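You operate a simulated robot arm through the tools that you are given. There is no shell and no other tool. Be economical: measure what you need, move in short steps, check, and stop when the job is done.

Carry out the task below with a simulated robot arm. There is one attempt and no reset: what you move stays moved.

## Task
Empty the sink strainer into the PEEL bin.
Fine: all the bits in the bin, strainer back in the drain, bin lid shut. Set down upright: sink strainer.

It is judged by the outcome, as a careful person would: the job done as asked, and still so three seconds after it is handed in. It fails if anything else is knocked over, pushed out of place, dropped, spilled or broken. Lids that push on must go on centred and level and be pressed home; caps that screw on are set level and turned clockwise until they are tight.

## Robot
A 7-joint arm with a two-finger parallel gripper, fixed in place. Base frame: the origin is at the foot of the arm, x ahead of it, y to its left, z up; the work surface is at about z = 880. Units: mm, rad, N and s.
With the tool pointing down near the work surface it reaches from about 360 to 780 mm from the base axis. Its first joint turns from -2.897 to 2.897 rad. Payload 3.91 kg.
The TCP is the grasp point between the finger pads, 30 mm short of the fingertips. In the tool frame z runs along the fingers and y along their closing line. Largest opening 110 mm; finger width 20, thickness 10; the body of the gripper, 48 by 112 mm, starts 55 mm behind the TCP.
Orientation is that of the tool frame in the base frame, as a unit quaternion [x, y, z, w]. With the fingers straight down and closing along the base's y, the tool's x points along the base's -x, its y along +y and its z along -z.

## Interface
- The arm moves only by the tool move_arm. Its argument "series" is a list of rows, each a list of 3 entries, a list of its own where there are three numbers: the shift along the tool's x, y, z in mm, then the turn, a rotation vector about the tool's x, y, z in rad, then the finger opening in mm, from 0 to 110. In form: [[[x, y, z], [wx, wy, wz], jaw], ...]. A call has 1 to 8 rows; each row is the pose to reach, as a shift and turn from the pose commanded when the call began, along the tool's axes at that moment. A row lasts 0.2 s, in which the tool goes at most 50 mm and 0.15 rad; a call with a longer step from one row to the next is refused whole, and so is a gripper value outside its range. A pose out of reach is approached as far as the arm can. The call stops where the force on the tool passes 60 N (or 10 N more than at its start, if that is more) or the arm is blocked; 0.2 s more then pass. Each finger travels about 153 mm/s and halts on what it meets, pressing with about 27 N; the grip force reading is that of the motor and also rises with nothing between the fingers. The clock runs only during rows and for 0.2 s after the last one: add rows that repeat a pose to give the fingers time. It gives the time, the measured TCP pose, the force on the tool (base axes), the opening and the grip force at its end, in the units of the frame above (readings bear some noise), with the torque about the TCP (base axes, N m) and any sound that the robot's microphone picked up.
- Cameras (640 x 400 px; columns grow to the right, rows downward): "scene" is fixed at [220.3, -500.6, 1602.1]; the picture's right is [0.96, -0.29, 0.00], its down [-0.16, -0.53, -0.83] and it looks along [0.24, 0.80, -0.55] (base axes); focal length 279 px, centre (320, 200). "wrist" rides on the gripper at [77, 7, -115] in the tool frame; the picture's right is [-0.09, 1.00, 0.00], its down [-0.80, -0.07, -0.59] and it looks along [-0.59, -0.05, 0.80] (tool axes); focal length 270 px, centre (320, 200). There is no depth. A picture from a camera that has moved, and an enlarged one, comes with that camera's place and axes in the base frame and with its lens.
- snapshot(camera): a new picture of that camera. The clock stands still meanwhile.
- move_column(by): slides the trunk up (or, below 0, down) by that many mm; the arm rides with it, the base frame stays. It gives what a move gives, with no picture.
- zoom(camera, box): a new picture of the part [left, top, right, bottom] of that camera's present view, enlarged. The clock stands still meanwhile.
- close_job(): hands the job in; it is judged then, once.

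Go step by step. Nothing tells you positions but the pictures and the camera data: compare them with the known pose of the tool, close in by small moves and look again before you grip or let go. The budget is 120 turns and 76 pictures, counting those below and the enlarged ones. Unless the task says otherwise, let go and move clear before handing in, and close with one line.

The tools are called after "Request:" as a command line: name --argument value ..., lists and objects as JSON in quotes. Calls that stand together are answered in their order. move_arm: Moves the arm, as the interface text tells. Its arguments: {"type":"object","properties":{"series":{"type":"array"}},"required":["series"]} The other tools are called the same way: move_column (by) slides the trunk up or down; snapshot (camera) takes a picture; zoom (camera, box) takes an enlarged picture of a part of a camera's view; close_job () hands the job in.

At the start:

```text
time: 0.0
tool_pos: [373.6, 235.3, 1341.3]
orientation: [0.0, 1.0, 0.001, 0.0]
force: [-0.3, 0.3, 0.1]
wrist_torque: [-0.01, 0.01, -0.01]
grip_width: 109.9
grip_force: 0.0
trunk travel left (down, up): [-575.0, 35.0]
```

scene: 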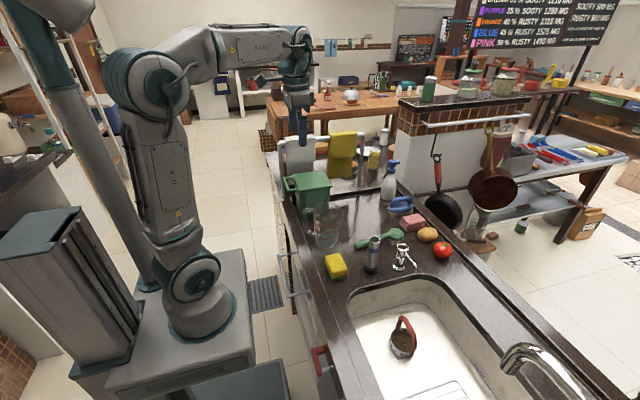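
wrist: 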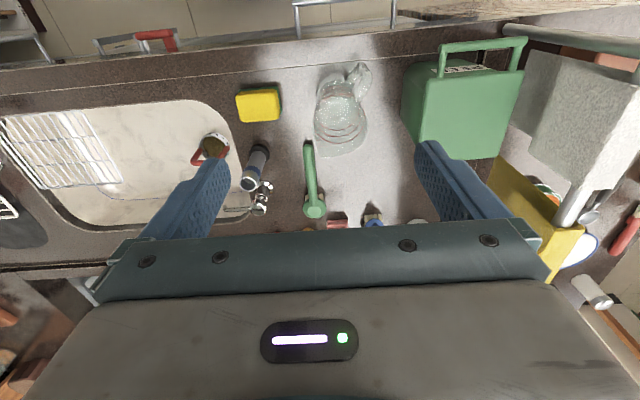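

I see a sink with a strainer basket that has a red handle, and a green bin with a lid and handle further along the counter. I'll look at both enlarged first.

Request:
zoom --camera "scene" --box '[340, 290, 460, 365]'

Request:
zoom --camera "scene" --box '[260, 150, 420, 250]'

Request:
zoom --camera "wrist" --box '[380, 20, 640, 180]'

Request:
zoom --camera "wrist" --box '[160, 100, 320, 200]'

```text
5.33 times, centred on (400, 328) of scene
camera zoom: at [220.3, -500.6, 1602.1], right [0.96, -0.29, 0.0], down [-0.16, -0.53, -0.83], along [0.24, 0.8, -0.55], focal length 1490 px, centre (-107, -480)
```

zoom: 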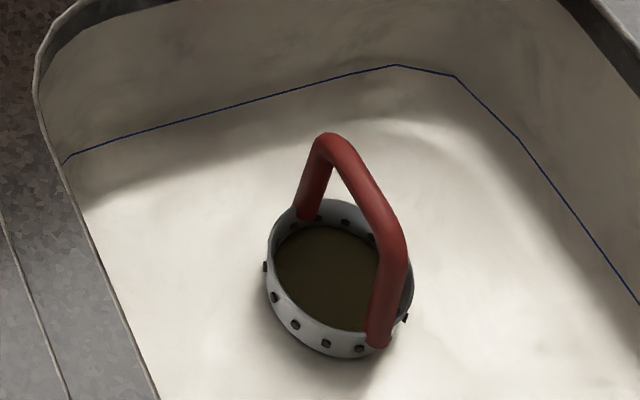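

```text
4.00 times, centred on (340, 200) of scene
camera zoom: at [220.3, -500.6, 1602.1], right [0.96, -0.29, 0.0], down [-0.16, -0.53, -0.83], along [0.24, 0.8, -0.55], focal length 1118 px, centre (240, 200)
```

zoom: 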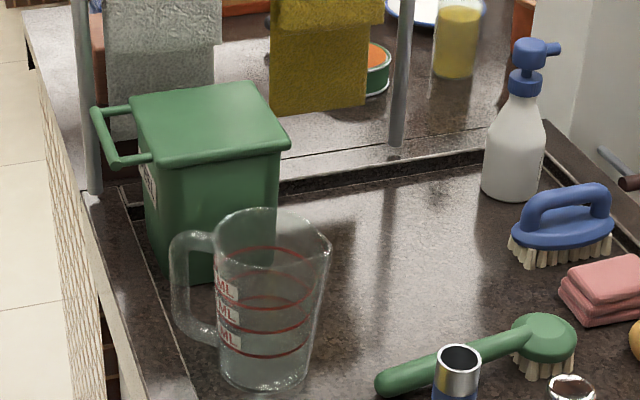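

```text
2.46 times, centred on (510, 100) of wrist
camera zoom: at [296.4, 241.8, 1455.3], right [0.09, 1.0, 0.0], down [0.8, -0.07, 0.59], along [0.59, -0.05, -0.8], focal length 665 px, centre (-148, 446)
```

zoom: 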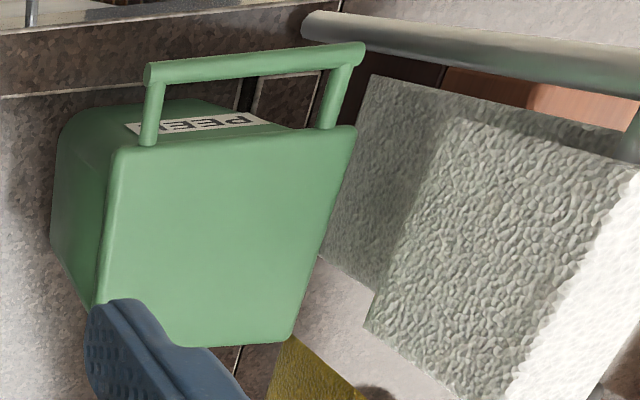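

```text
4.00 times, centred on (240, 150) of wrist
camera zoom: at [296.4, 241.8, 1455.3], right [0.09, 1.0, 0.0], down [0.8, -0.07, 0.59], along [0.59, -0.05, -0.8], focal length 1081 px, centre (640, 400)
```

zoom: 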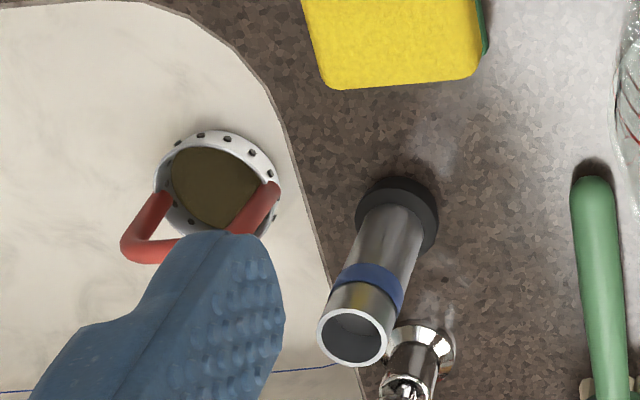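

The lid's front edge is at x≈397, z≈1050, with the handle bar at about x 362, y 397–509, and the hinge probably at x≈535. The strainer rim is near (619, -99, 725). I'll move over the lid handle first, turning the fingers so they close along x.

Request:
move_arm --series '[[[1.5, 27, 0], [0, 0, -0.15], 80], [[3, 54, 0], [0, 0, -0.3], 60], [[4.5, 81, 0], [0, 0, -0.45], 50], [[6, 108, 0], [0, 0, -0.6], 50], [[7.5, 135, 0], [0, 0, -0.75], 50], [[9, 162, 0], [0, 0, -0.9], 50], [[10.5, 189, 0], [0, 0, -1.05], 50], [[11.6, 215, 0], [0, 0, -1.2], 50]]'

Request:
move_arm --series '[[[0, 0, 0], [0, 0, -0.15], 40], [[0, 0, 0], [0, 0, -0.3], 30], [[0, 0, 0], [0, 0, -0.3708], 30], [[0, 0, 0], [0, 0, -0.3708], 30]]'

Request:
move_column --by -160

Request:
snapshot --camera "wrist"

Request:
snapshot --camera "scene"

```text
time: 1.8
tool_pos: [364.6, 450.3, 1344.4]
orientation: [-0.566, 0.825, -0.001, 0.0]
force: [-0.5, 0.3, -0.4]
wrist_torque: [0.01, 0.0, -0.01]
grip_width: 50.4
grip_force: 0.0
trunk travel left (down, up): [-575.0, 35.0]
```

```text
time: 2.8
tool_pos: [363.0, 450.6, 1341.1]
orientation: [-0.707, 0.707, 0.0, 0.0]
force: [0.0, 0.3, 0.9]
wrist_torque: [0.0, -0.02, -0.01]
grip_width: 29.7
grip_force: 0.1
trunk travel left (down, up): [-575.0, 35.0]
```

```text
time: 4.6
tool_pos: [363.0, 450.0, 1181.8]
orientation: [-0.707, 0.707, 0.0, -0.001]
force: [-0.8, 0.2, -0.3]
wrist_torque: [0.03, 0.02, 0.02]
grip_width: 30.0
grip_force: 0.1
trunk travel left (down, up): [-415.0, 195.0]
```

```text
69 pictures are left
camera wrist: at [355.3, 372.6, 1295.6], right [-1.0, 0.09, 0.0], down [0.07, 0.8, 0.59], along [0.05, 0.59, -0.8], focal length 270 px, centre (320, 200)
```

wrist: 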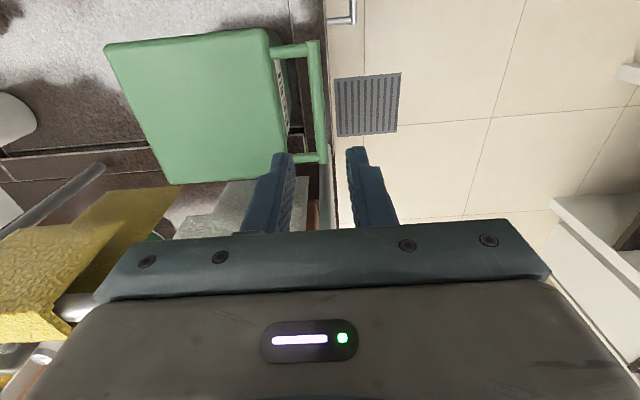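

```text
68 pictures are left
```

scene: 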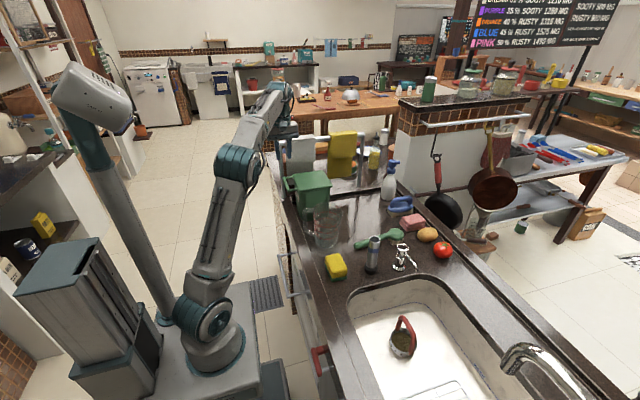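

The fingers straddle the handle bar in plan (bar at x≈365). I'll lower so that the bar sits near the fingertips, in a loose cage.

Request:
move_arm --series '[[[0, -2, 40], [0, 0, 0], 22], [[0, -2, 70], [0, 0, 0], 22], [[0, -2, 80], [0, 0, 0], 22], [[0, -2, 80], [0, 0, 0], 22]]'

Request:
snapshot --camera "wrist"

Request:
zoom --camera "scene" --box '[240, 100, 400, 250]'

```text
time: 5.6
tool_pos: [366.7, 449.6, 1099.2]
orientation: [-0.706, 0.708, 0.0, 0.0]
force: [-1.4, 0.2, 0.5]
wrist_torque: [0.03, 0.0, -0.02]
grip_width: 21.9
grip_force: 0.0
trunk travel left (down, up): [-415.0, 195.0]
```

```text
67 pictures are left
camera wrist: at [358.4, 372.7, 1214.9], right [-1.0, 0.09, 0.0], down [0.07, 0.8, 0.59], along [0.05, 0.59, -0.8], focal length 270 px, centre (320, 200)
```

wrist: 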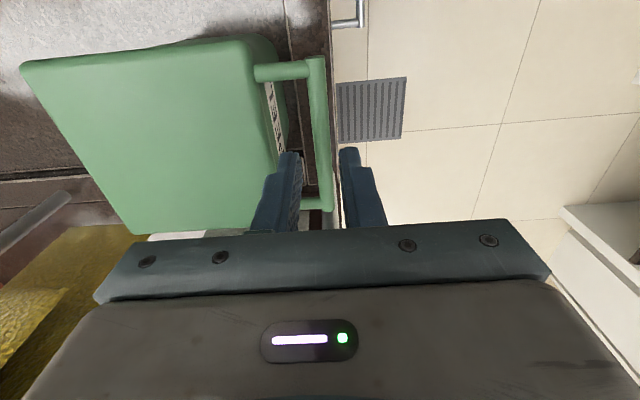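

```text
2.67 times, centred on (320, 175) of scene
camera zoom: at [220.3, -500.6, 1602.1], right [0.96, -0.29, 0.0], down [-0.16, -0.53, -0.83], along [0.24, 0.8, -0.55], focal length 745 px, centre (320, 267)
```

zoom: 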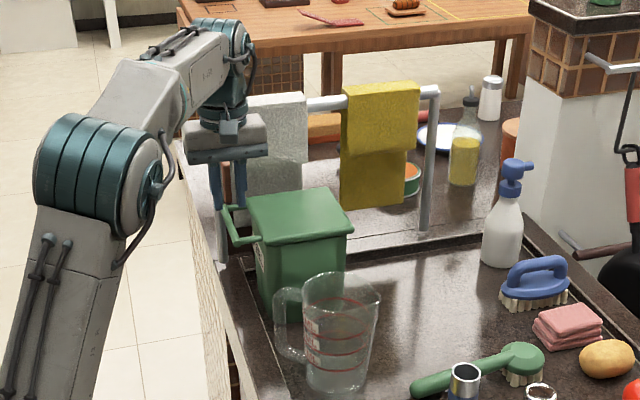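

The bar is centred to within about 2 mm, so I'll make a small correction and descend the last 33 mm.

Request:
move_arm --series '[[[0, 2, 0], [0, 0, 0], 22], [[0, 2, 17], [0, 0, 0], 22], [[0, 2, 33], [0, 0, 0], 22], [[0, 2, 33], [0, 0, 0], 22]]'

Request:
snapshot --camera "wrist"

```text
time: 6.6
tool_pos: [361.8, 448.8, 1067.1]
orientation: [-0.707, 0.707, 0.0, 0.0]
force: [0.0, 0.7, -0.8]
wrist_torque: [0.0, 0.0, 0.0]
grip_width: 21.9
grip_force: 0.0
trunk travel left (down, up): [-415.0, 195.0]
```

```text
65 pictures are left
camera wrist: at [354.7, 373.2, 1181.1], right [-1.0, 0.09, 0.0], down [0.07, 0.8, 0.59], along [0.05, 0.59, -0.8], focal length 270 px, centre (320, 200)
```

wrist: 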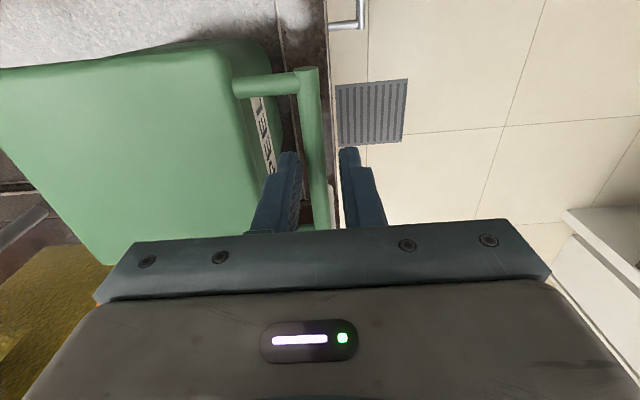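

The bar seems to lie between the fingers. I'll close on it to confirm, which also measures the bar.

Request:
move_arm --series '[[[0, 0, 0], [0, 0, 0], 5], [[0, 0, 0], [0, 0, 0], 5]]'

```text
time: 7.2
tool_pos: [364.8, 449.6, 1067.7]
orientation: [-0.706, 0.708, 0.0, 0.001]
force: [13.4, 2.0, 1.5]
wrist_torque: [0.34, -0.4, 0.02]
grip_width: 11.5
grip_force: 44.9
trunk travel left (down, up): [-415.0, 195.0]
```

The bar is gripped (11.5 mm thick). I'll lift it along a small arc about the presumed hinge at +x and watch the forces.

Request:
move_arm --series '[[[0, -0.4, -12], [0, 0, 0], 5], [[0, -1.7, -23.7], [0, 0, 0], 5], [[0, -3.7, -35], [0, 0, 0], 5], [[0, -6.6, -46.9], [0, 0, 0], 5]]'

Request:
zoom --camera "scene" --box '[240, 100, 400, 250]'

```text
time: 8.2
tool_pos: [374.1, 449.7, 1112.1]
orientation: [-0.707, 0.708, 0.0, 0.0]
force: [20.1, 0.9, -10.0]
wrist_torque: [0.17, -0.4, 0.01]
grip_width: 11.6
grip_force: 45.2
trunk travel left (down, up): [-415.0, 195.0]
```

```text
2.67 times, centred on (320, 175) of scene
camera zoom: at [220.3, -500.6, 1602.1], right [0.96, -0.29, 0.0], down [-0.16, -0.53, -0.83], along [0.24, 0.8, -0.55], focal length 745 px, centre (320, 267)
```

zoom: 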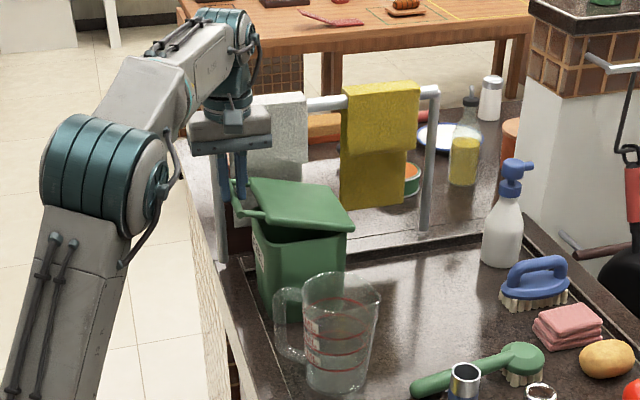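

The lid is hinged as expected. The force shows the arc wants slightly more +x, so I'll continue with that bias.

Request:
move_arm --series '[[[0, -7, -10], [0, 0, 0], 5], [[0, -13, -22.2], [0, 0, 0], 5], [[0, -19, -33], [0, 0, 0], 5], [[0, -26, -43.2], [0, 0, 0], 5], [[0, -33, -53], [0, 0, 0], 5], [[0, -41, -62.4], [0, 0, 0], 5], [[0, -41, -62.4], [0, 0, 0], 5]]'

Request:
zoom --camera "scene" --box '[240, 100, 400, 250]'

```text
time: 9.8
tool_pos: [409.7, 449.9, 1179.3]
orientation: [0.708, -0.706, 0.0, -0.001]
force: [-4.1, -1.9, 1.4]
wrist_torque: [-0.09, 0.21, -0.02]
grip_width: 11.8
grip_force: 45.2
trunk travel left (down, up): [-415.0, 195.0]
```

```text
2.67 times, centred on (320, 175) of scene
camera zoom: at [220.3, -500.6, 1602.1], right [0.96, -0.29, 0.0], down [-0.16, -0.53, -0.83], along [0.24, 0.8, -0.55], focal length 745 px, centre (320, 267)
```

zoom: 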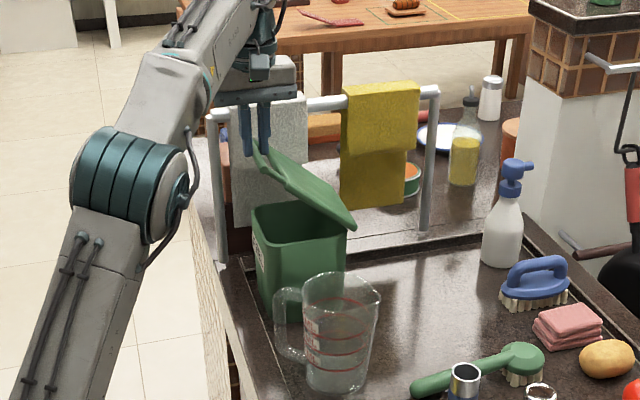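

Good, forces are low. I'll continue the arc toward vertical.

Request:
move_arm --series '[[[0, -8, -9], [0, 0, 0], 5], [[0, -16.4, -17], [0, 0, 0], 5], [[0, -25.5, -25], [0, 0, 0], 5], [[0, -35.1, -31.6], [0, 0, 0], 5], [[0, -45, -38], [0, 0, 0], 5], [[0, -55.7, -43.5], [0, 0, 0], 5], [[0, -67, -48.5], [0, 0, 0], 5], [[0, -77.7, -52.4], [0, 0, 0], 5]]'

Request:
move_arm --series '[[[0, -12, -3], [0, 0, 0], 5], [[0, -23, -5.7], [0, 0, 0], 5], [[0, -35, -7.5], [0, 0, 0], 5], [[0, -46.5, -8.2], [0, 0, 0], 5], [[0, -58, -8.3], [0, 0, 0], 5]]'

Request:
zoom --camera "scene" --box '[240, 100, 400, 250]'

```text
time: 11.6
tool_pos: [455.6, 437.4, 1209.5]
orientation: [0.709, -0.705, 0.006, 0.002]
force: [-16.8, 28.2, 27.6]
wrist_torque: [0.31, 0.48, -0.63]
grip_width: 11.6
grip_force: 44.5
out of reach, approached as far as the arm can: row 4, 5, 6, 7, 8
trunk travel left (down, up): [-415.0, 195.0]
```

```text
time: 12.1
tool_pos: [488.1, 405.6, 1240.5]
orientation: [-0.704, 0.709, -0.001, 0.041]
force: [0.8, 0.4, 3.9]
wrist_torque: [-0.08, 0.05, 0.0]
grip_width: 0.0
grip_force: 38.6
out of reach, approached as far as the arm can: row 2
trunk travel left (down, up): [-415.0, 195.0]
stopped in row 2: the arm was blocked; the commanded pose is now the measured one
```

```text
2.67 times, centred on (320, 175) of scene
camera zoom: at [220.3, -500.6, 1602.1], right [0.96, -0.29, 0.0], down [-0.16, -0.53, -0.83], along [0.24, 0.8, -0.55], focal length 745 px, centre (320, 267)
```

zoom: 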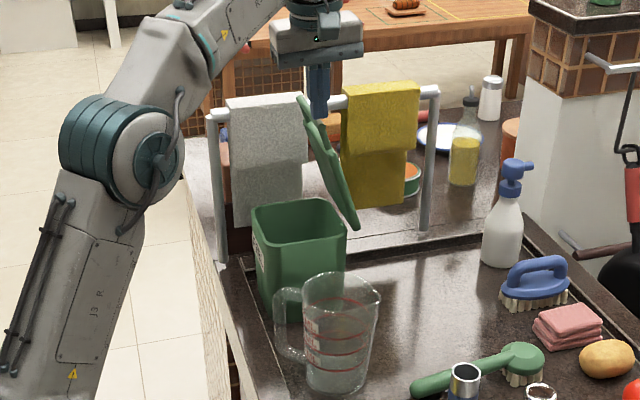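

The arm hit its reach limit at this height and the fingers slipped off, with the lid at roughly 65°. I'll check whether it stays there by itself.

Request:
snapshot --camera "wrist"

Request:
zoom --camera "scene" --box '[290, 110, 370, 210]'

```text
61 pictures are left
camera wrist: at [473.2, 322.7, 1350.6], right [-0.99, 0.1, -0.05], down [0.04, 0.77, 0.64], along [0.1, 0.64, -0.76], focal length 270 px, centre (320, 200)
```

wrist: 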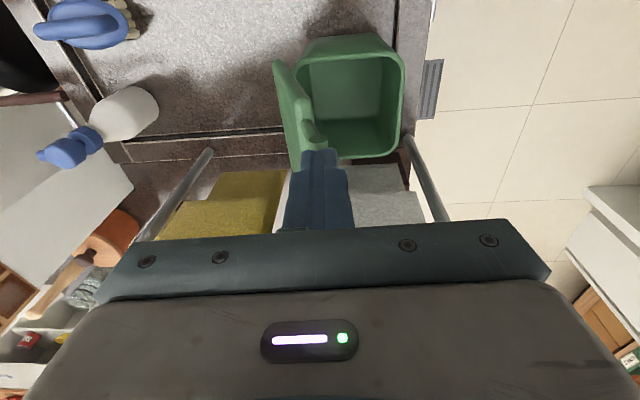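

```text
4.00 times, centred on (330, 160) of scene
camera zoom: at [220.3, -500.6, 1602.1], right [0.96, -0.29, 0.0], down [-0.16, -0.53, -0.83], along [0.24, 0.8, -0.55], focal length 1118 px, centre (280, 360)
```

zoom: 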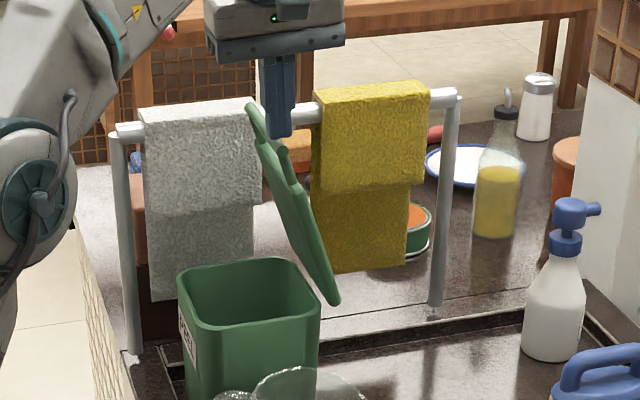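

The lid stands at roughly 70–75°. I'll raise the column clear, which also regains reach, and see whether the lid stays.

Request:
move_column --by 120

Request:
zoom --camera "scene" --box '[270, 90, 390, 250]'

Request:
snapshot --camera "wrist"

```text
time: 12.5
tool_pos: [479.9, 282.1, 1285.0]
orientation: [-0.699, 0.708, 0.029, 0.098]
force: [-2.6, 0.6, -0.3]
wrist_torque: [-0.07, -0.19, -0.03]
grip_width: 5.1
grip_force: 0.0
trunk travel left (down, up): [-417.0, 193.0]
stopped: the arm was blocked; the commanded pose is now the measured one
```

```text
2.50 times, centred on (330, 170) of scene
camera zoom: at [220.3, -500.6, 1602.1], right [0.96, -0.29, 0.0], down [-0.16, -0.53, -0.83], along [0.24, 0.8, -0.55], focal length 699 px, centre (295, 275)
```

zoom: 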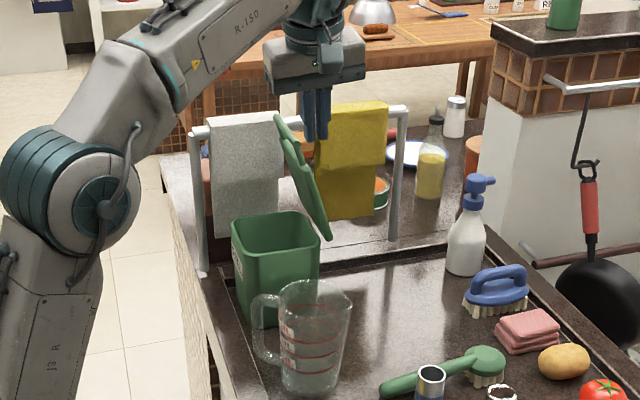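

```text
58 pictures are left
camera wrist: at [460.1, 185.7, 1381.5], right [-0.99, 0.11, -0.08], down [0.02, 0.68, 0.73], along [0.13, 0.73, -0.67], focal length 270 px, centre (320, 200)
```

wrist: 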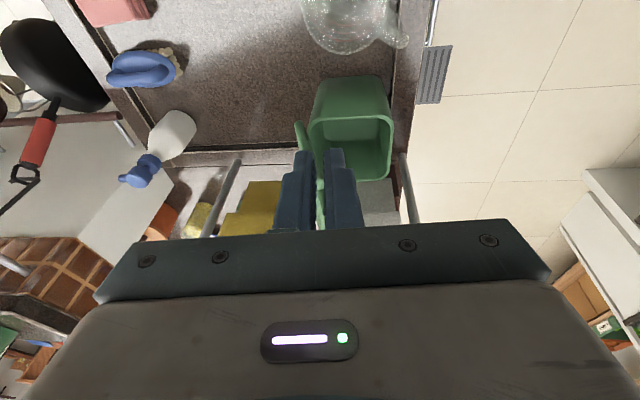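

The lid stays up by itself, but the arm drifted while it recovered from the reach limit. I'll hold still to see whether it has settled.

Request:
move_arm --series '[[[0, 0, 0], [0, 0, 0], 20], [[0, 0, 0], [0, 0, 0], 20]]'

```text
time: 13.3
tool_pos: [485.8, 299.0, 1274.4]
orientation: [-0.701, 0.708, 0.028, 0.087]
force: [-0.2, 0.3, 1.0]
wrist_torque: [0.01, 0.0, -0.03]
grip_width: 20.0
grip_force: 0.0
trunk travel left (down, up): [-417.0, 193.0]
stopped in row 2: the arm was blocked; the commanded pose is now the measured one
```

It still reports "blocked", probably near a joint limit or a stretched elbow. I'll move back toward the arm, away from the bin and up.

Request:
move_arm --series '[[[10, 15, 0], [0, 0, 0], 20], [[20, 30, 0], [0, 0, 0], 20], [[30, 45, 0], [0, 0, 0], 20], [[40, 60, 0], [0, 0, 0], 20]]'

Request:
snapshot --camera "scene"

```text
time: 14.3
tool_pos: [427.6, 254.5, 1265.2]
orientation: [-0.701, 0.707, 0.031, 0.087]
force: [0.3, -0.6, 0.1]
wrist_torque: [0.05, 0.0, 0.01]
grip_width: 19.9
grip_force: 0.2
trunk travel left (down, up): [-417.0, 193.0]
```

```text
57 pictures are left
```

scene: 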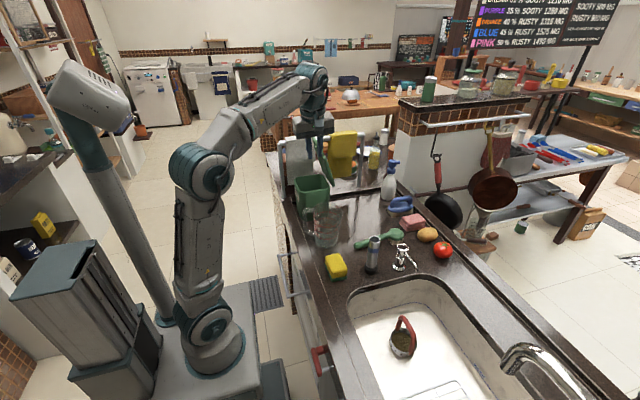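

The arm is free again and the lid holds at about 75°. I'll raise the trunk for reach and straighten the tool, then push the lid further open with closed fingers.

Request:
move_column --by 170

Request:
move_arm --series '[[[0, 0, 0], [-0.04, 0.084, -0.004], 20], [[0, 0, 0], [-0.079, 0.167, -0.008], 0], [[0, 0, 0], [-0.079, 0.167, -0.008], 0]]'

```text
time: 16.2
tool_pos: [428.4, 267.2, 1429.8]
orientation: [-0.703, 0.706, 0.027, 0.082]
force: [0.3, -1.1, -0.1]
wrist_torque: [-0.01, 0.03, 0.01]
grip_width: 20.2
grip_force: 0.1
trunk travel left (down, up): [-587.0, 23.0]
```

```text
time: 17.0
tool_pos: [428.0, 266.0, 1430.7]
orientation: [0.708, -0.706, 0.003, 0.005]
force: [-0.1, -0.4, -0.6]
wrist_torque: [0.01, 0.02, 0.0]
grip_width: 0.1
grip_force: 27.2
trunk travel left (down, up): [-587.0, 23.0]
```

Request:
move_arm --series '[[[-40, 0, 0], [0, 0, 0], 0], [[-85, 2, 0], [0, 0, 0], 0], [[-130, 5, 0], [0, 0, 0], 0], [[-175, 8, 10], [0, 0, 0], 0], [[-184, 8, 55], [0, 0, 0], 0], [[-184, 8, 100], [0, 0, 0], 0], [[-184, 8, 145], [0, 0, 0], 0], [[-184, 8, 145], [0, 0, 0], 0]]'

Request:
snapshot --camera "wrist"

Request:
zoom --camera "scene" --box '[270, 90, 390, 250]'

```text
time: 18.8
tool_pos: [417.8, 454.1, 1281.9]
orientation: [0.708, -0.706, 0.004, 0.005]
force: [0.0, -0.6, -0.5]
wrist_torque: [-0.01, -0.01, 0.0]
grip_width: 0.0
grip_force: 26.9
out of reach, approached as far as the arm can: row 3, 4
trunk travel left (down, up): [-587.0, 23.0]
```

```text
56 pictures are left
camera wrist: at [409.5, 378.6, 1395.8], right [-1.0, 0.08, 0.0], down [0.07, 0.81, 0.58], along [0.05, 0.58, -0.81], focal length 270 px, centre (320, 200)
```

wrist: 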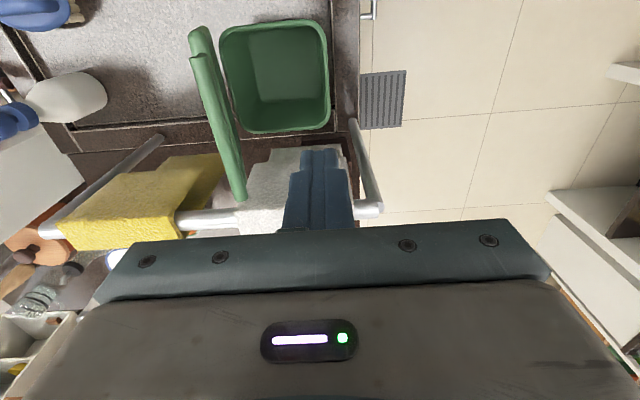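

```text
2.50 times, centred on (330, 170) of scene
camera zoom: at [220.3, -500.6, 1602.1], right [0.96, -0.29, 0.0], down [-0.16, -0.53, -0.83], along [0.24, 0.8, -0.55], focal length 699 px, centre (295, 275)
```

zoom: 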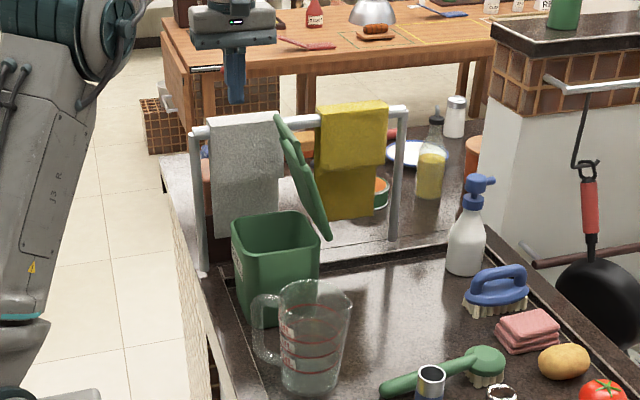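

The lid is at about 76°. I'll descend over the opening and push its underside gently toward +x.

Request:
move_arm --series '[[[0, 0, 48], [0, 0, 0], 0], [[0, 0, 95], [0, 0, 0], 0], [[0, -30, 95], [0, 0, 0], 0], [[0, -55, 95], [0, 0, 0], 0], [[0, -70, 95], [0, 0, 0], 0], [[0, -85, 95], [0, 0, 0], 0], [[0, -100, 95], [0, 0, 0], 0], [[0, -112, 95], [0, 0, 0], 0]]'

Request:
zoom --camera "scene" --box '[270, 90, 390, 250]'

```text
time: 20.6
tool_pos: [531.9, 449.3, 1187.7]
orientation: [0.708, -0.706, 0.004, 0.005]
force: [0.3, -0.3, -0.2]
wrist_torque: [0.0, -0.03, 0.05]
grip_width: 0.1
grip_force: 27.1
trunk travel left (down, up): [-587.0, 23.0]
```

```text
2.50 times, centred on (330, 170) of scene
camera zoom: at [220.3, -500.6, 1602.1], right [0.96, -0.29, 0.0], down [-0.16, -0.53, -0.83], along [0.24, 0.8, -0.55], focal length 699 px, centre (295, 275)
```

zoom: 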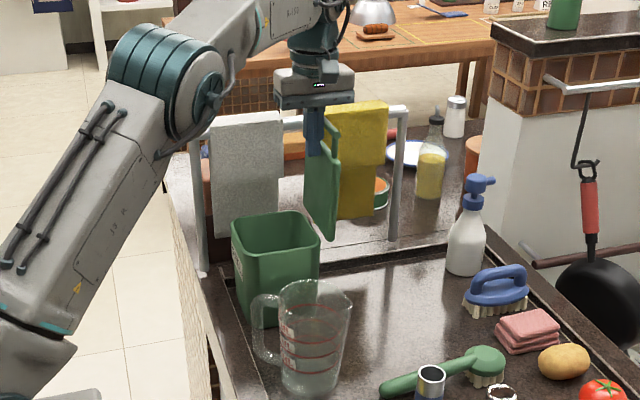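

The lid now stands at about 97° and holds. Next is the strainer: back off, then travel above the sink with the fingers still closing along x, across its handle bar.

Request:
move_arm --series '[[[0, 45, 0], [0, 0, 0], 0], [[0, 90, -10], [0, 0, 0], 20], [[0, 110, -50], [0, 0, 0], 40], [[45, 110, -60], [0, 0, 0], 40], [[90, 95, -60], [0, 0, 0], 40], [[135, 75, -60], [0, 0, 0], 40], [[180, 55, -60], [0, 0, 0], 40], [[225, 35, -60], [0, 0, 0], 40]]'

Request:
move_arm --series '[[[45, -15, 0], [0, 0, 0], 40], [[90, -30, 0], [0, 0, 0], 40], [[135, -45, 0], [0, 0, 0], 40], [[180, -60, 0], [0, 0, 0], 40], [[225, -75, 0], [0, 0, 0], 40], [[270, -90, 0], [0, 0, 0], 40], [[300, -105, 0], [0, 0, 0], 40], [[310, -125, 0], [0, 0, 0], 40]]'

Request:
snapshot --camera "wrist"

Request:
snapshot --camera "scene"

```text
time: 22.4
tool_pos: [497.8, 223.5, 1247.4]
orientation: [0.708, -0.706, 0.003, 0.003]
force: [-0.3, -0.2, 0.4]
wrist_torque: [0.0, 0.03, 0.01]
grip_width: 40.1
grip_force: 0.0
trunk travel left (down, up): [-587.0, 23.0]
```

```text
time: 24.2
tool_pos: [620.8, -84.9, 1251.9]
orientation: [0.708, -0.706, 0.002, 0.005]
force: [-0.3, -0.7, 0.0]
wrist_torque: [0.0, 0.03, -0.04]
grip_width: 40.0
grip_force: 0.0
trunk travel left (down, up): [-587.0, 23.0]
```

```text
53 pictures are left
camera wrist: at [613.7, -160.3, 1366.5], right [-1.0, 0.08, 0.0], down [0.07, 0.81, 0.59], along [0.05, 0.58, -0.81], focal length 270 px, centre (320, 200)
```

wrist: 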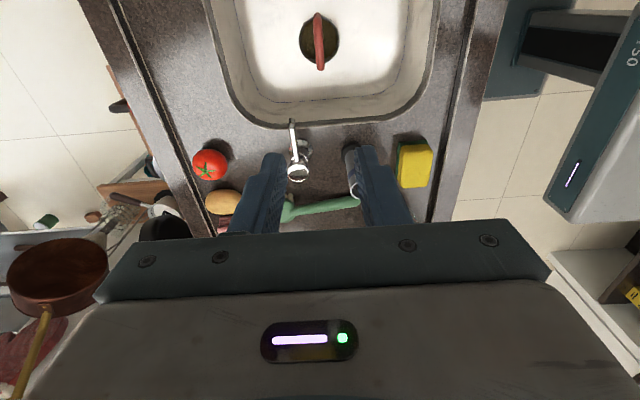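

```text
52 pictures are left
```

scene: 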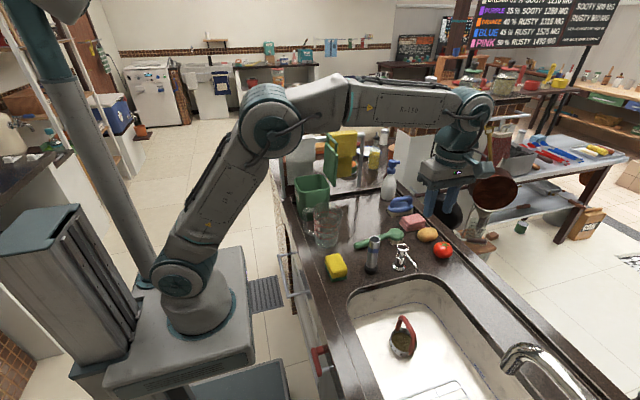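

From above, the handle bar is near x≈618 and spans y -149 to -62, along y as expected. I'll lean the tool 35° with the hand on the +y side, so that a later opposite tilt can overturn the basket, and then lower the trunk.

Request:
move_arm --series '[[[0, 0, 0], [0, 0.13, 0], 40], [[0, 0, 0], [0, 0.26, 0], 40], [[0, 0, 0], [0, 0.39, 0], 40], [[0, 0, 0], [0, 0.52, 0], 40], [[0, 0, 0], [0, 0.61, 0], 40], [[0, 0, 0], [0, 0.61, 0], 40]]'

Request:
move_column --by -340

Request:
snapshot --camera "wrist"

Request:
zoom --camera "scene" --box '[320, 180, 520, 370]'

```text
time: 25.6
tool_pos: [623.6, -84.1, 1253.9]
orientation: [0.674, -0.672, 0.215, 0.217]
force: [-1.0, 0.4, -0.1]
wrist_torque: [0.03, 0.01, -0.01]
grip_width: 40.3
grip_force: 0.1
trunk travel left (down, up): [-587.0, 23.0]
```

```text
time: 28.9
tool_pos: [622.0, -83.2, 913.6]
orientation: [0.674, -0.673, 0.214, 0.216]
force: [0.6, -1.4, 1.1]
wrist_torque: [0.16, -0.09, -0.07]
grip_width: 40.0
grip_force: 0.2
trunk travel left (down, up): [-247.0, 363.0]
```

```text
51 pictures are left
camera wrist: at [615.1, -80.8, 1051.8], right [-1.0, 0.07, -0.05], down [0.07, 1.0, 0.02], along [0.05, 0.01, -1.0], focal length 270 px, centre (320, 200)
```

wrist: 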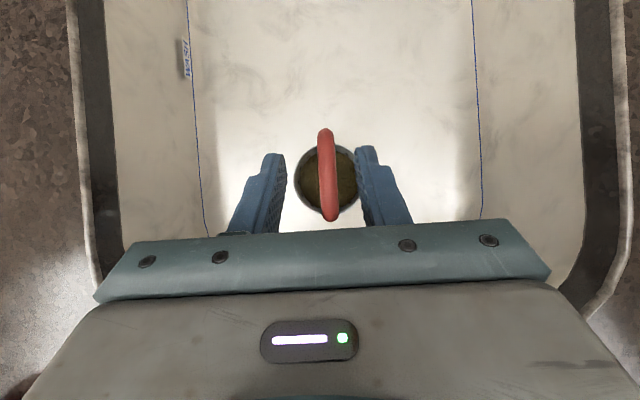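

```text
2.11 times, centred on (420, 275) of scene
camera zoom: at [220.3, -500.6, 1602.1], right [0.96, -0.29, 0.0], down [-0.16, -0.53, -0.83], along [0.24, 0.8, -0.55], focal length 588 px, centre (110, 42)
```

zoom: 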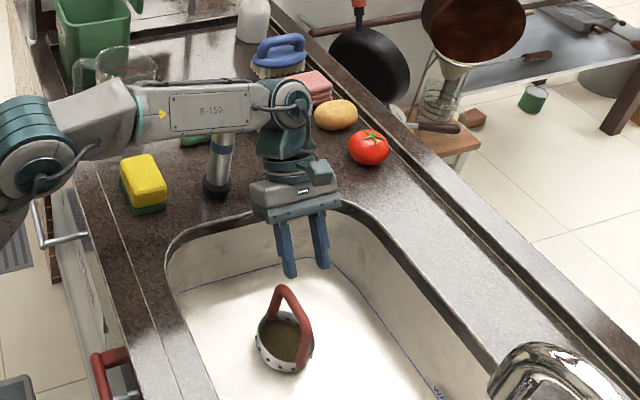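

The wrist view is straight down: the bar is at about (619.5, -101), z≈800, and the fingers straddle it. I'll descend in two steps.

Request:
move_arm --series '[[[-10, 2, 25], [0, 0, 0], 40], [[-20, 2, 50], [0, 0, 0], 40], [[-30, 2, 74.3], [0, 0, 0], 40], [[-30, 2, 74.3], [0, 0, 0], 40]]'

Request:
snapshot --camera "wrist"

Request:
zoom --camera "scene" --box '[340, 220, 460, 360]'

```text
time: 29.9
tool_pos: [620.0, -103.6, 835.1]
orientation: [0.675, -0.672, 0.215, 0.217]
force: [-0.5, 0.2, -0.2]
wrist_torque: [0.03, -0.01, -0.02]
grip_width: 40.0
grip_force: 0.0
trunk travel left (down, up): [-247.0, 363.0]
heard: click
```

```text
49 pictures are left
camera wrist: at [613.2, -100.1, 972.5], right [-1.0, 0.07, -0.05], down [0.07, 1.0, 0.02], along [0.05, 0.01, -1.0], focal length 270 px, centre (320, 200)
```

wrist: 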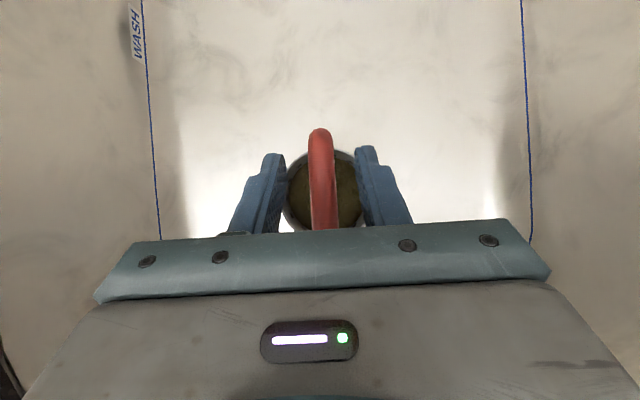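

```text
2.86 times, centred on (400, 290) of scene
camera zoom: at [220.3, -500.6, 1602.1], right [0.96, -0.29, 0.0], down [-0.16, -0.53, -0.83], along [0.24, 0.8, -0.55], focal length 798 px, centre (91, -57)
```

zoom: 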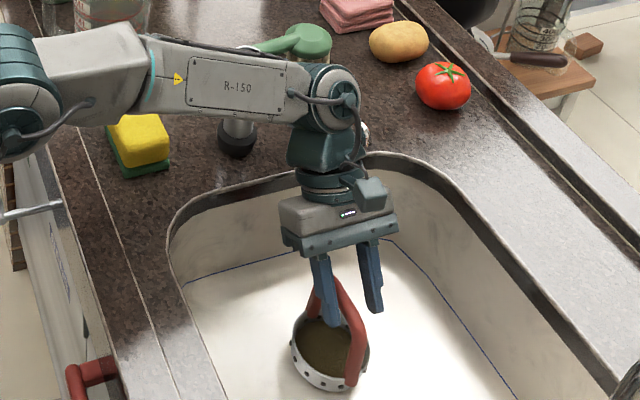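

A click was heard, so I'll check the whole scene before going on.

Request:
snapshot --camera "scene"

Request:
zoom --camera "scene" --box '[370, 220, 450, 290]'

```text
47 pictures are left
```

scene: 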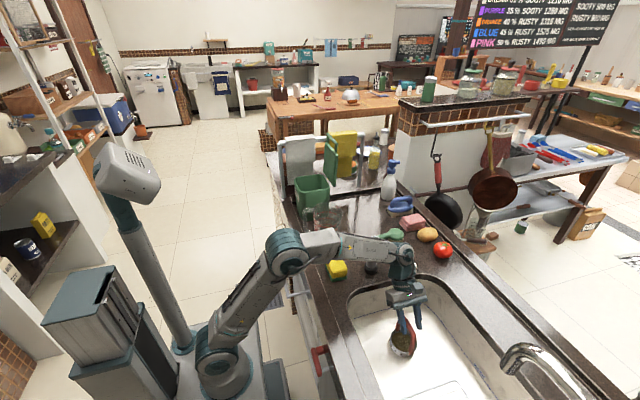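

```text
5.71 times, centred on (410, 255) of scene
camera zoom: at [220.3, -500.6, 1602.1], right [0.96, -0.29, 0.0], down [-0.16, -0.53, -0.83], along [0.24, 0.8, -0.55], focal length 1597 px, centre (-194, -114)
```

zoom: 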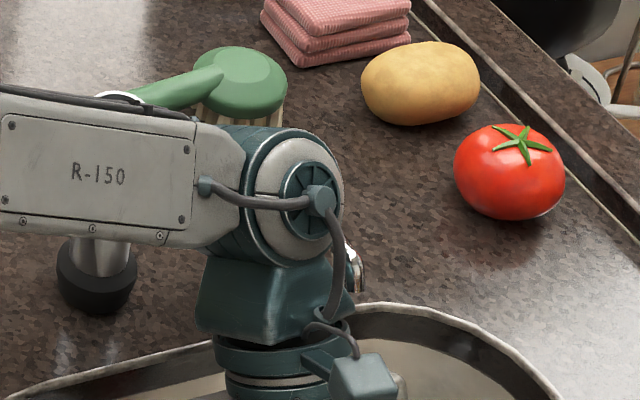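

The click may be the hand touching the small chrome object beside the sink, near (667, 60), which seems to have a part reaching over the sink edge. I'll back up the same way and inspect it.

Request:
move_arm --series '[[[10, -2, -25], [0, 0, 0], 40], [[20, -2, -50], [0, 0, 0], 40], [[30, -2, -74.3], [0, 0, 0], 40], [[30, -2, -74.3], [0, 0, 0], 40]]'

Request:
move_column --by 150

Request:
zoom --camera "scene" --box '[350, 215, 450, 295]'

Request:
snapshot --camera "wrist"

```text
time: 30.7
tool_pos: [620.7, -94.3, 891.0]
orientation: [0.676, -0.67, 0.201, 0.232]
force: [0.9, -12.4, -25.1]
wrist_torque: [-1.12, 1.22, -0.66]
grip_width: 40.0
grip_force: 0.3
trunk travel left (down, up): [-247.0, 363.0]
stopped in row 3: the force on the tool passed its limit at 74 N (the readings are from after the stop); the commanded pose is now the measured one
```

```text
time: 31.1
tool_pos: [619.0, -94.0, 894.1]
orientation: [0.678, -0.668, 0.194, 0.24]
force: [6.7, -17.7, -24.6]
wrist_torque: [-0.59, 1.68, -1.48]
grip_width: 39.9
grip_force: 0.0
trunk travel left (down, up): [-255.0, 355.0]
stopped: the force on the tool passed its limit at 70 N (the readings are from after the stop); the commanded pose is now the measured one
```

```text
5.00 times, centred on (400, 255) of scene
camera zoom: at [220.3, -500.6, 1602.1], right [0.96, -0.29, 0.0], down [-0.16, -0.53, -0.83], along [0.24, 0.8, -0.55], focal length 1397 px, centre (-80, -75)
```

zoom: 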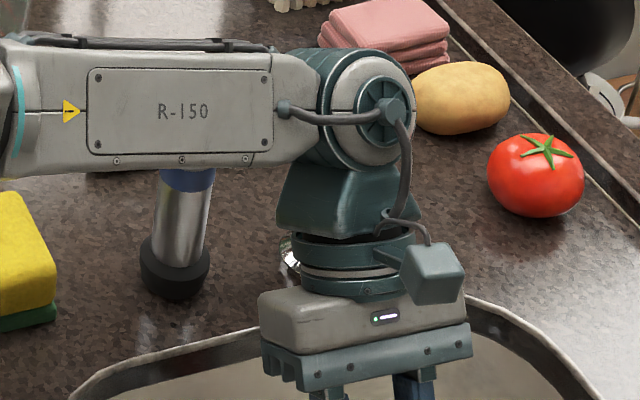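

```text
44 pictures are left
camera wrist: at [620.7, -90.0, 1030.7], right [-1.0, 0.08, 0.01], down [0.08, 1.0, 0.01], along [-0.01, 0.01, -1.0], focal length 270 px, centre (320, 200)
```

wrist: 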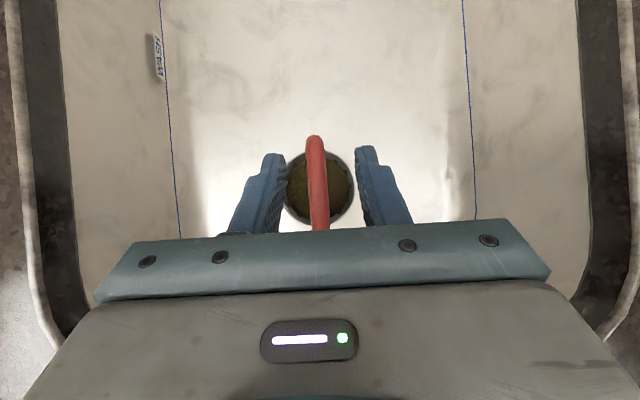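

The hand is caught under an overhanging chrome part: force pushes it down and toward -y. I'll slip out toward -y, slightly down first, and then rise.

Request:
move_arm --series '[[[-3, 0, 16], [0, 0, 0], 40], [[15, 0, 30], [0, 0, 0], 40], [[40, 0, 45], [0, 0, 0], 40], [[65, 0, 60], [0, 0, 0], 40], [[90, 0, 75], [0, 0, 0], 40], [[90, 0, 75], [0, 0, 0], 40]]'

Request:
zoom --camera "scene" --box '[350, 215, 450, 295]'

```text
time: 32.5
tool_pos: [617.5, -205.7, 888.2]
orientation: [0.678, -0.668, 0.197, 0.236]
force: [-0.6, -0.4, 0.2]
wrist_torque: [-0.01, 0.0, -0.02]
grip_width: 40.1
grip_force: 0.0
trunk travel left (down, up): [-255.0, 355.0]
```

```text
5.00 times, centred on (400, 255) of scene
camera zoom: at [220.3, -500.6, 1602.1], right [0.96, -0.29, 0.0], down [-0.16, -0.53, -0.83], along [0.24, 0.8, -0.55], focal length 1397 px, centre (-80, -75)
```

zoom: 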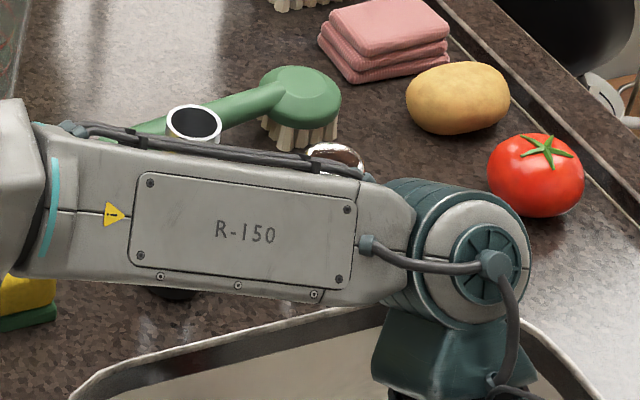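

Free now, with zero force, and the chrome item still stands. I'll raise the trunk and look.

Request:
move_column --by 180

Request:
zoom --camera "scene" --box '[350, 215, 450, 295]'

Request:
snapshot --camera "wrist"

```text
time: 34.5
tool_pos: [616.6, -205.2, 1069.4]
orientation: [0.679, -0.667, 0.198, 0.235]
force: [0.0, -0.4, -0.3]
wrist_torque: [0.03, 0.01, -0.01]
grip_width: 40.0
grip_force: 0.0
trunk travel left (down, up): [-435.0, 175.0]
```

```text
5.00 times, centred on (400, 255) of scene
camera zoom: at [220.3, -500.6, 1602.1], right [0.96, -0.29, 0.0], down [-0.16, -0.53, -0.83], along [0.24, 0.8, -0.55], focal length 1397 px, centre (-80, -75)
```

zoom: 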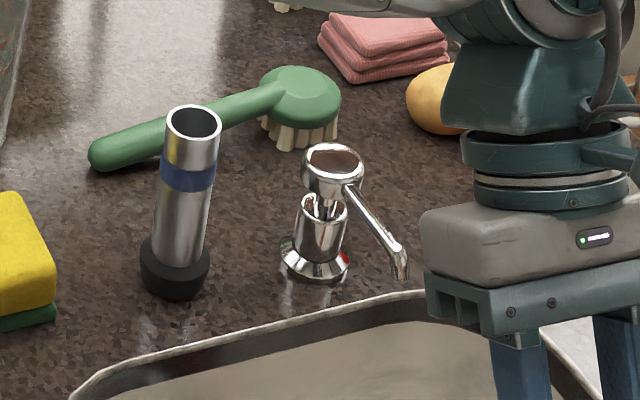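

```text
41 pictures are left
camera wrist: at [616.9, -200.9, 1206.3], right [-1.0, 0.07, 0.0], down [0.07, 1.0, 0.01], along [0.0, 0.01, -1.0], focal length 270 px, centre (320, 200)
```

wrist: 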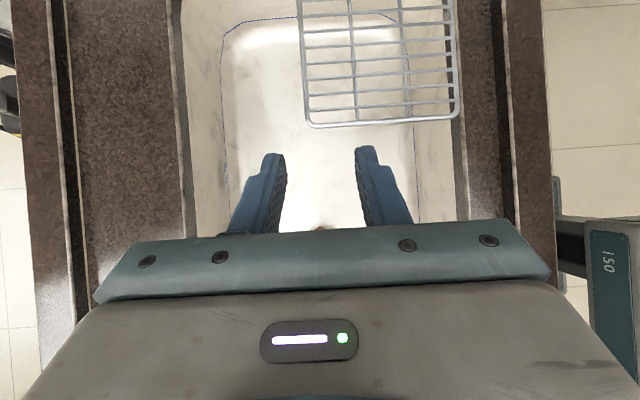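

The dispenser is upright and at the same pixels as at the start, so it was not displaced. Leaning toward +y won't work next to it, so I'll check what's on the -y side (faucet, rack).

Request:
zoom --camera "scene" --box '[400, 280, 640, 400]'

Request:
move_arm --series '[[[0, 0, -20], [0, -0.14, 0], 40], [[0, 0, -40], [0, -0.28, 0], 40], [[0, 0, -40], [0, -0.42, 0], 40], [[0, 0, -40], [0, -0.56, 0], 40], [[0, 0, -40], [0, -0.6, 0], 40], [[0, 0, -40], [0, -0.6, 0], 40]]'

```text
2.67 times, centred on (520, 340) of scene
camera zoom: at [220.3, -500.6, 1602.1], right [0.96, -0.29, 0.0], down [-0.16, -0.53, -0.83], along [0.24, 0.8, -0.55], focal length 745 px, centre (-213, -173)
```

zoom: 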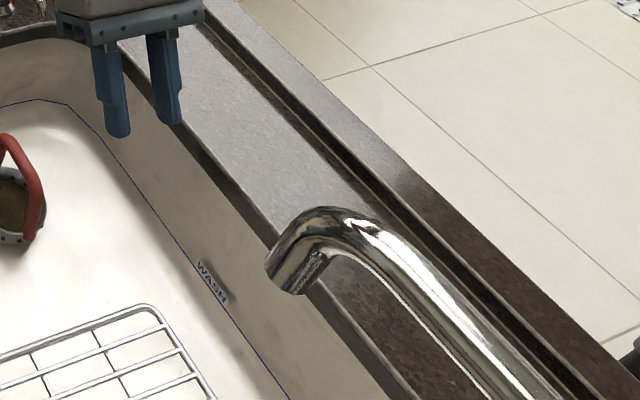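

```text
time: 36.0
tool_pos: [619.4, -180.1, 1100.8]
orientation: [-0.706, 0.707, 0.012, -0.028]
force: [0.5, -0.5, -0.5]
wrist_torque: [-0.02, -0.02, -0.03]
grip_width: 39.9
grip_force: 0.1
trunk travel left (down, up): [-435.0, 175.0]
```

The faucet arches over the -y side, so leaning there is risky as well. A better grasp is to close along y around both legs of the arch, hand nearly vertical and clear of the dispenser. I'll turn the tool back, open fully and lean slightly outward (0.25 rad).

Request:
move_arm --series '[[[-10, 0, 0], [0, 0, 0.15], 50], [[-20, 0, 0], [0, 0, 0.3], 60], [[-30, 0, 0], [0, 0, 0.45], 70], [[-40, 0, 0], [0, 0, 0.6], 80], [[-50, 0, 0], [0, 0, 0.75], 90], [[-60, 0, 0], [0, 0, 0.9], 100], [[-70, 0, 0], [0, 0, 1.05], 108], [[-76, 0, 0], [0, 0, 1.2], 108]]'

Request:
move_arm --series '[[[0, 0, 0], [0, 0, 0.15], 108], [[0, 0, 0], [0, 0, 0.3], 108], [[0, 0, 0], [0, 0, 0.37], 108], [[0, 0, 0], [0, 0, 0.37], 108]]'

Request:
snapshot --camera "wrist"

```text
time: 37.8
tool_pos: [618.7, -105.7, 1099.1]
orientation: [-0.184, 0.982, -0.007, -0.029]
force: [0.6, 1.1, -1.0]
wrist_torque: [-0.01, -0.01, 0.01]
grip_width: 108.0
grip_force: 0.0
trunk travel left (down, up): [-435.0, 175.0]
```

```text
time: 38.8
tool_pos: [618.5, -106.9, 1099.3]
orientation: [0.001, 1.0, -0.012, -0.028]
force: [0.9, -0.9, -0.6]
wrist_torque: [0.02, 0.0, -0.04]
grip_width: 107.9
grip_force: 0.0
trunk travel left (down, up): [-435.0, 175.0]
```

```text
39 pictures are left
camera wrist: at [547.7, -96.5, 1217.8], right [0.09, 1.0, -0.03], down [0.83, -0.06, 0.55], along [0.55, -0.07, -0.83], focal length 270 px, centre (320, 200)
```

wrist: 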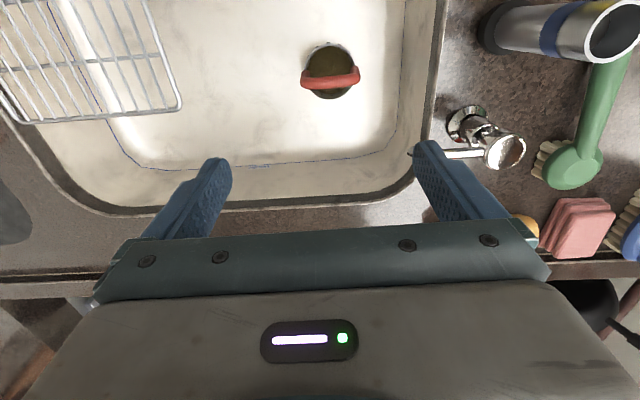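

The view confirms the bar at x≈616, y -139 to -58. I'll correct the small tilt, lean 0.25 rad outward, centre on y=-99, and lower the trunk to just above the handle.

Request:
move_arm --series '[[[0, 4, 0], [-0.012, 0.1, 0], 108], [[2, 7.5, 0], [-0.024, 0.19, 0], 108], [[2, 7.5, 0], [-0.024, 0.19, 0], 108]]'

Request:
move_column --by -225

Request:
snapshot --camera "wrist"

Request:
zoom --camera "scene" --box '[330, 220, 490, 370]'

```text
time: 39.5
tool_pos: [617.9, -98.5, 1100.4]
orientation: [0.003, 0.992, 0.0, -0.123]
force: [-0.4, -0.1, 0.3]
wrist_torque: [-0.03, 0.05, 0.0]
grip_width: 108.2
grip_force: 0.0
trunk travel left (down, up): [-435.0, 175.0]
```

```text
time: 41.9
tool_pos: [616.9, -99.0, 874.8]
orientation: [0.002, 0.993, 0.0, -0.122]
force: [-0.1, -0.2, -0.7]
wrist_torque: [0.01, -0.03, 0.02]
grip_width: 108.0
grip_force: 0.0
trunk travel left (down, up): [-210.0, 400.0]
```

```text
38 pictures are left
camera wrist: at [569.8, -91.8, 1004.0], right [0.09, 1.0, -0.02], down [0.92, -0.07, 0.38], along [0.38, -0.05, -0.92], focal length 270 px, centre (320, 200)
```

wrist: 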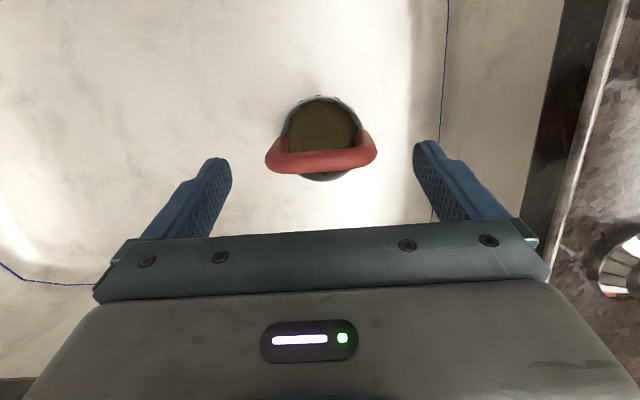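

```text
2.67 times, centred on (410, 295) of scene
camera zoom: at [220.3, -500.6, 1602.1], right [0.96, -0.29, 0.0], down [-0.16, -0.53, -0.83], along [0.24, 0.8, -0.55], focal length 745 px, centre (80, -53)
```

zoom: 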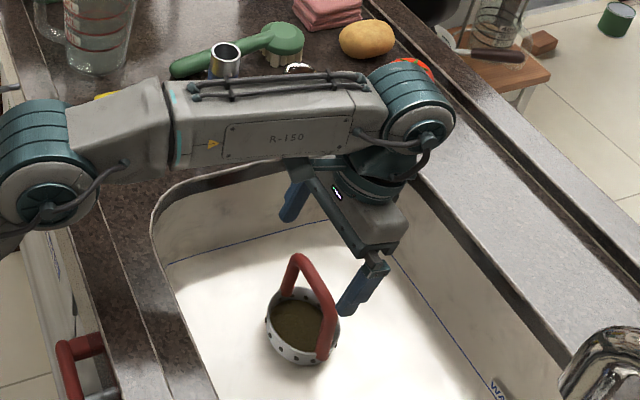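

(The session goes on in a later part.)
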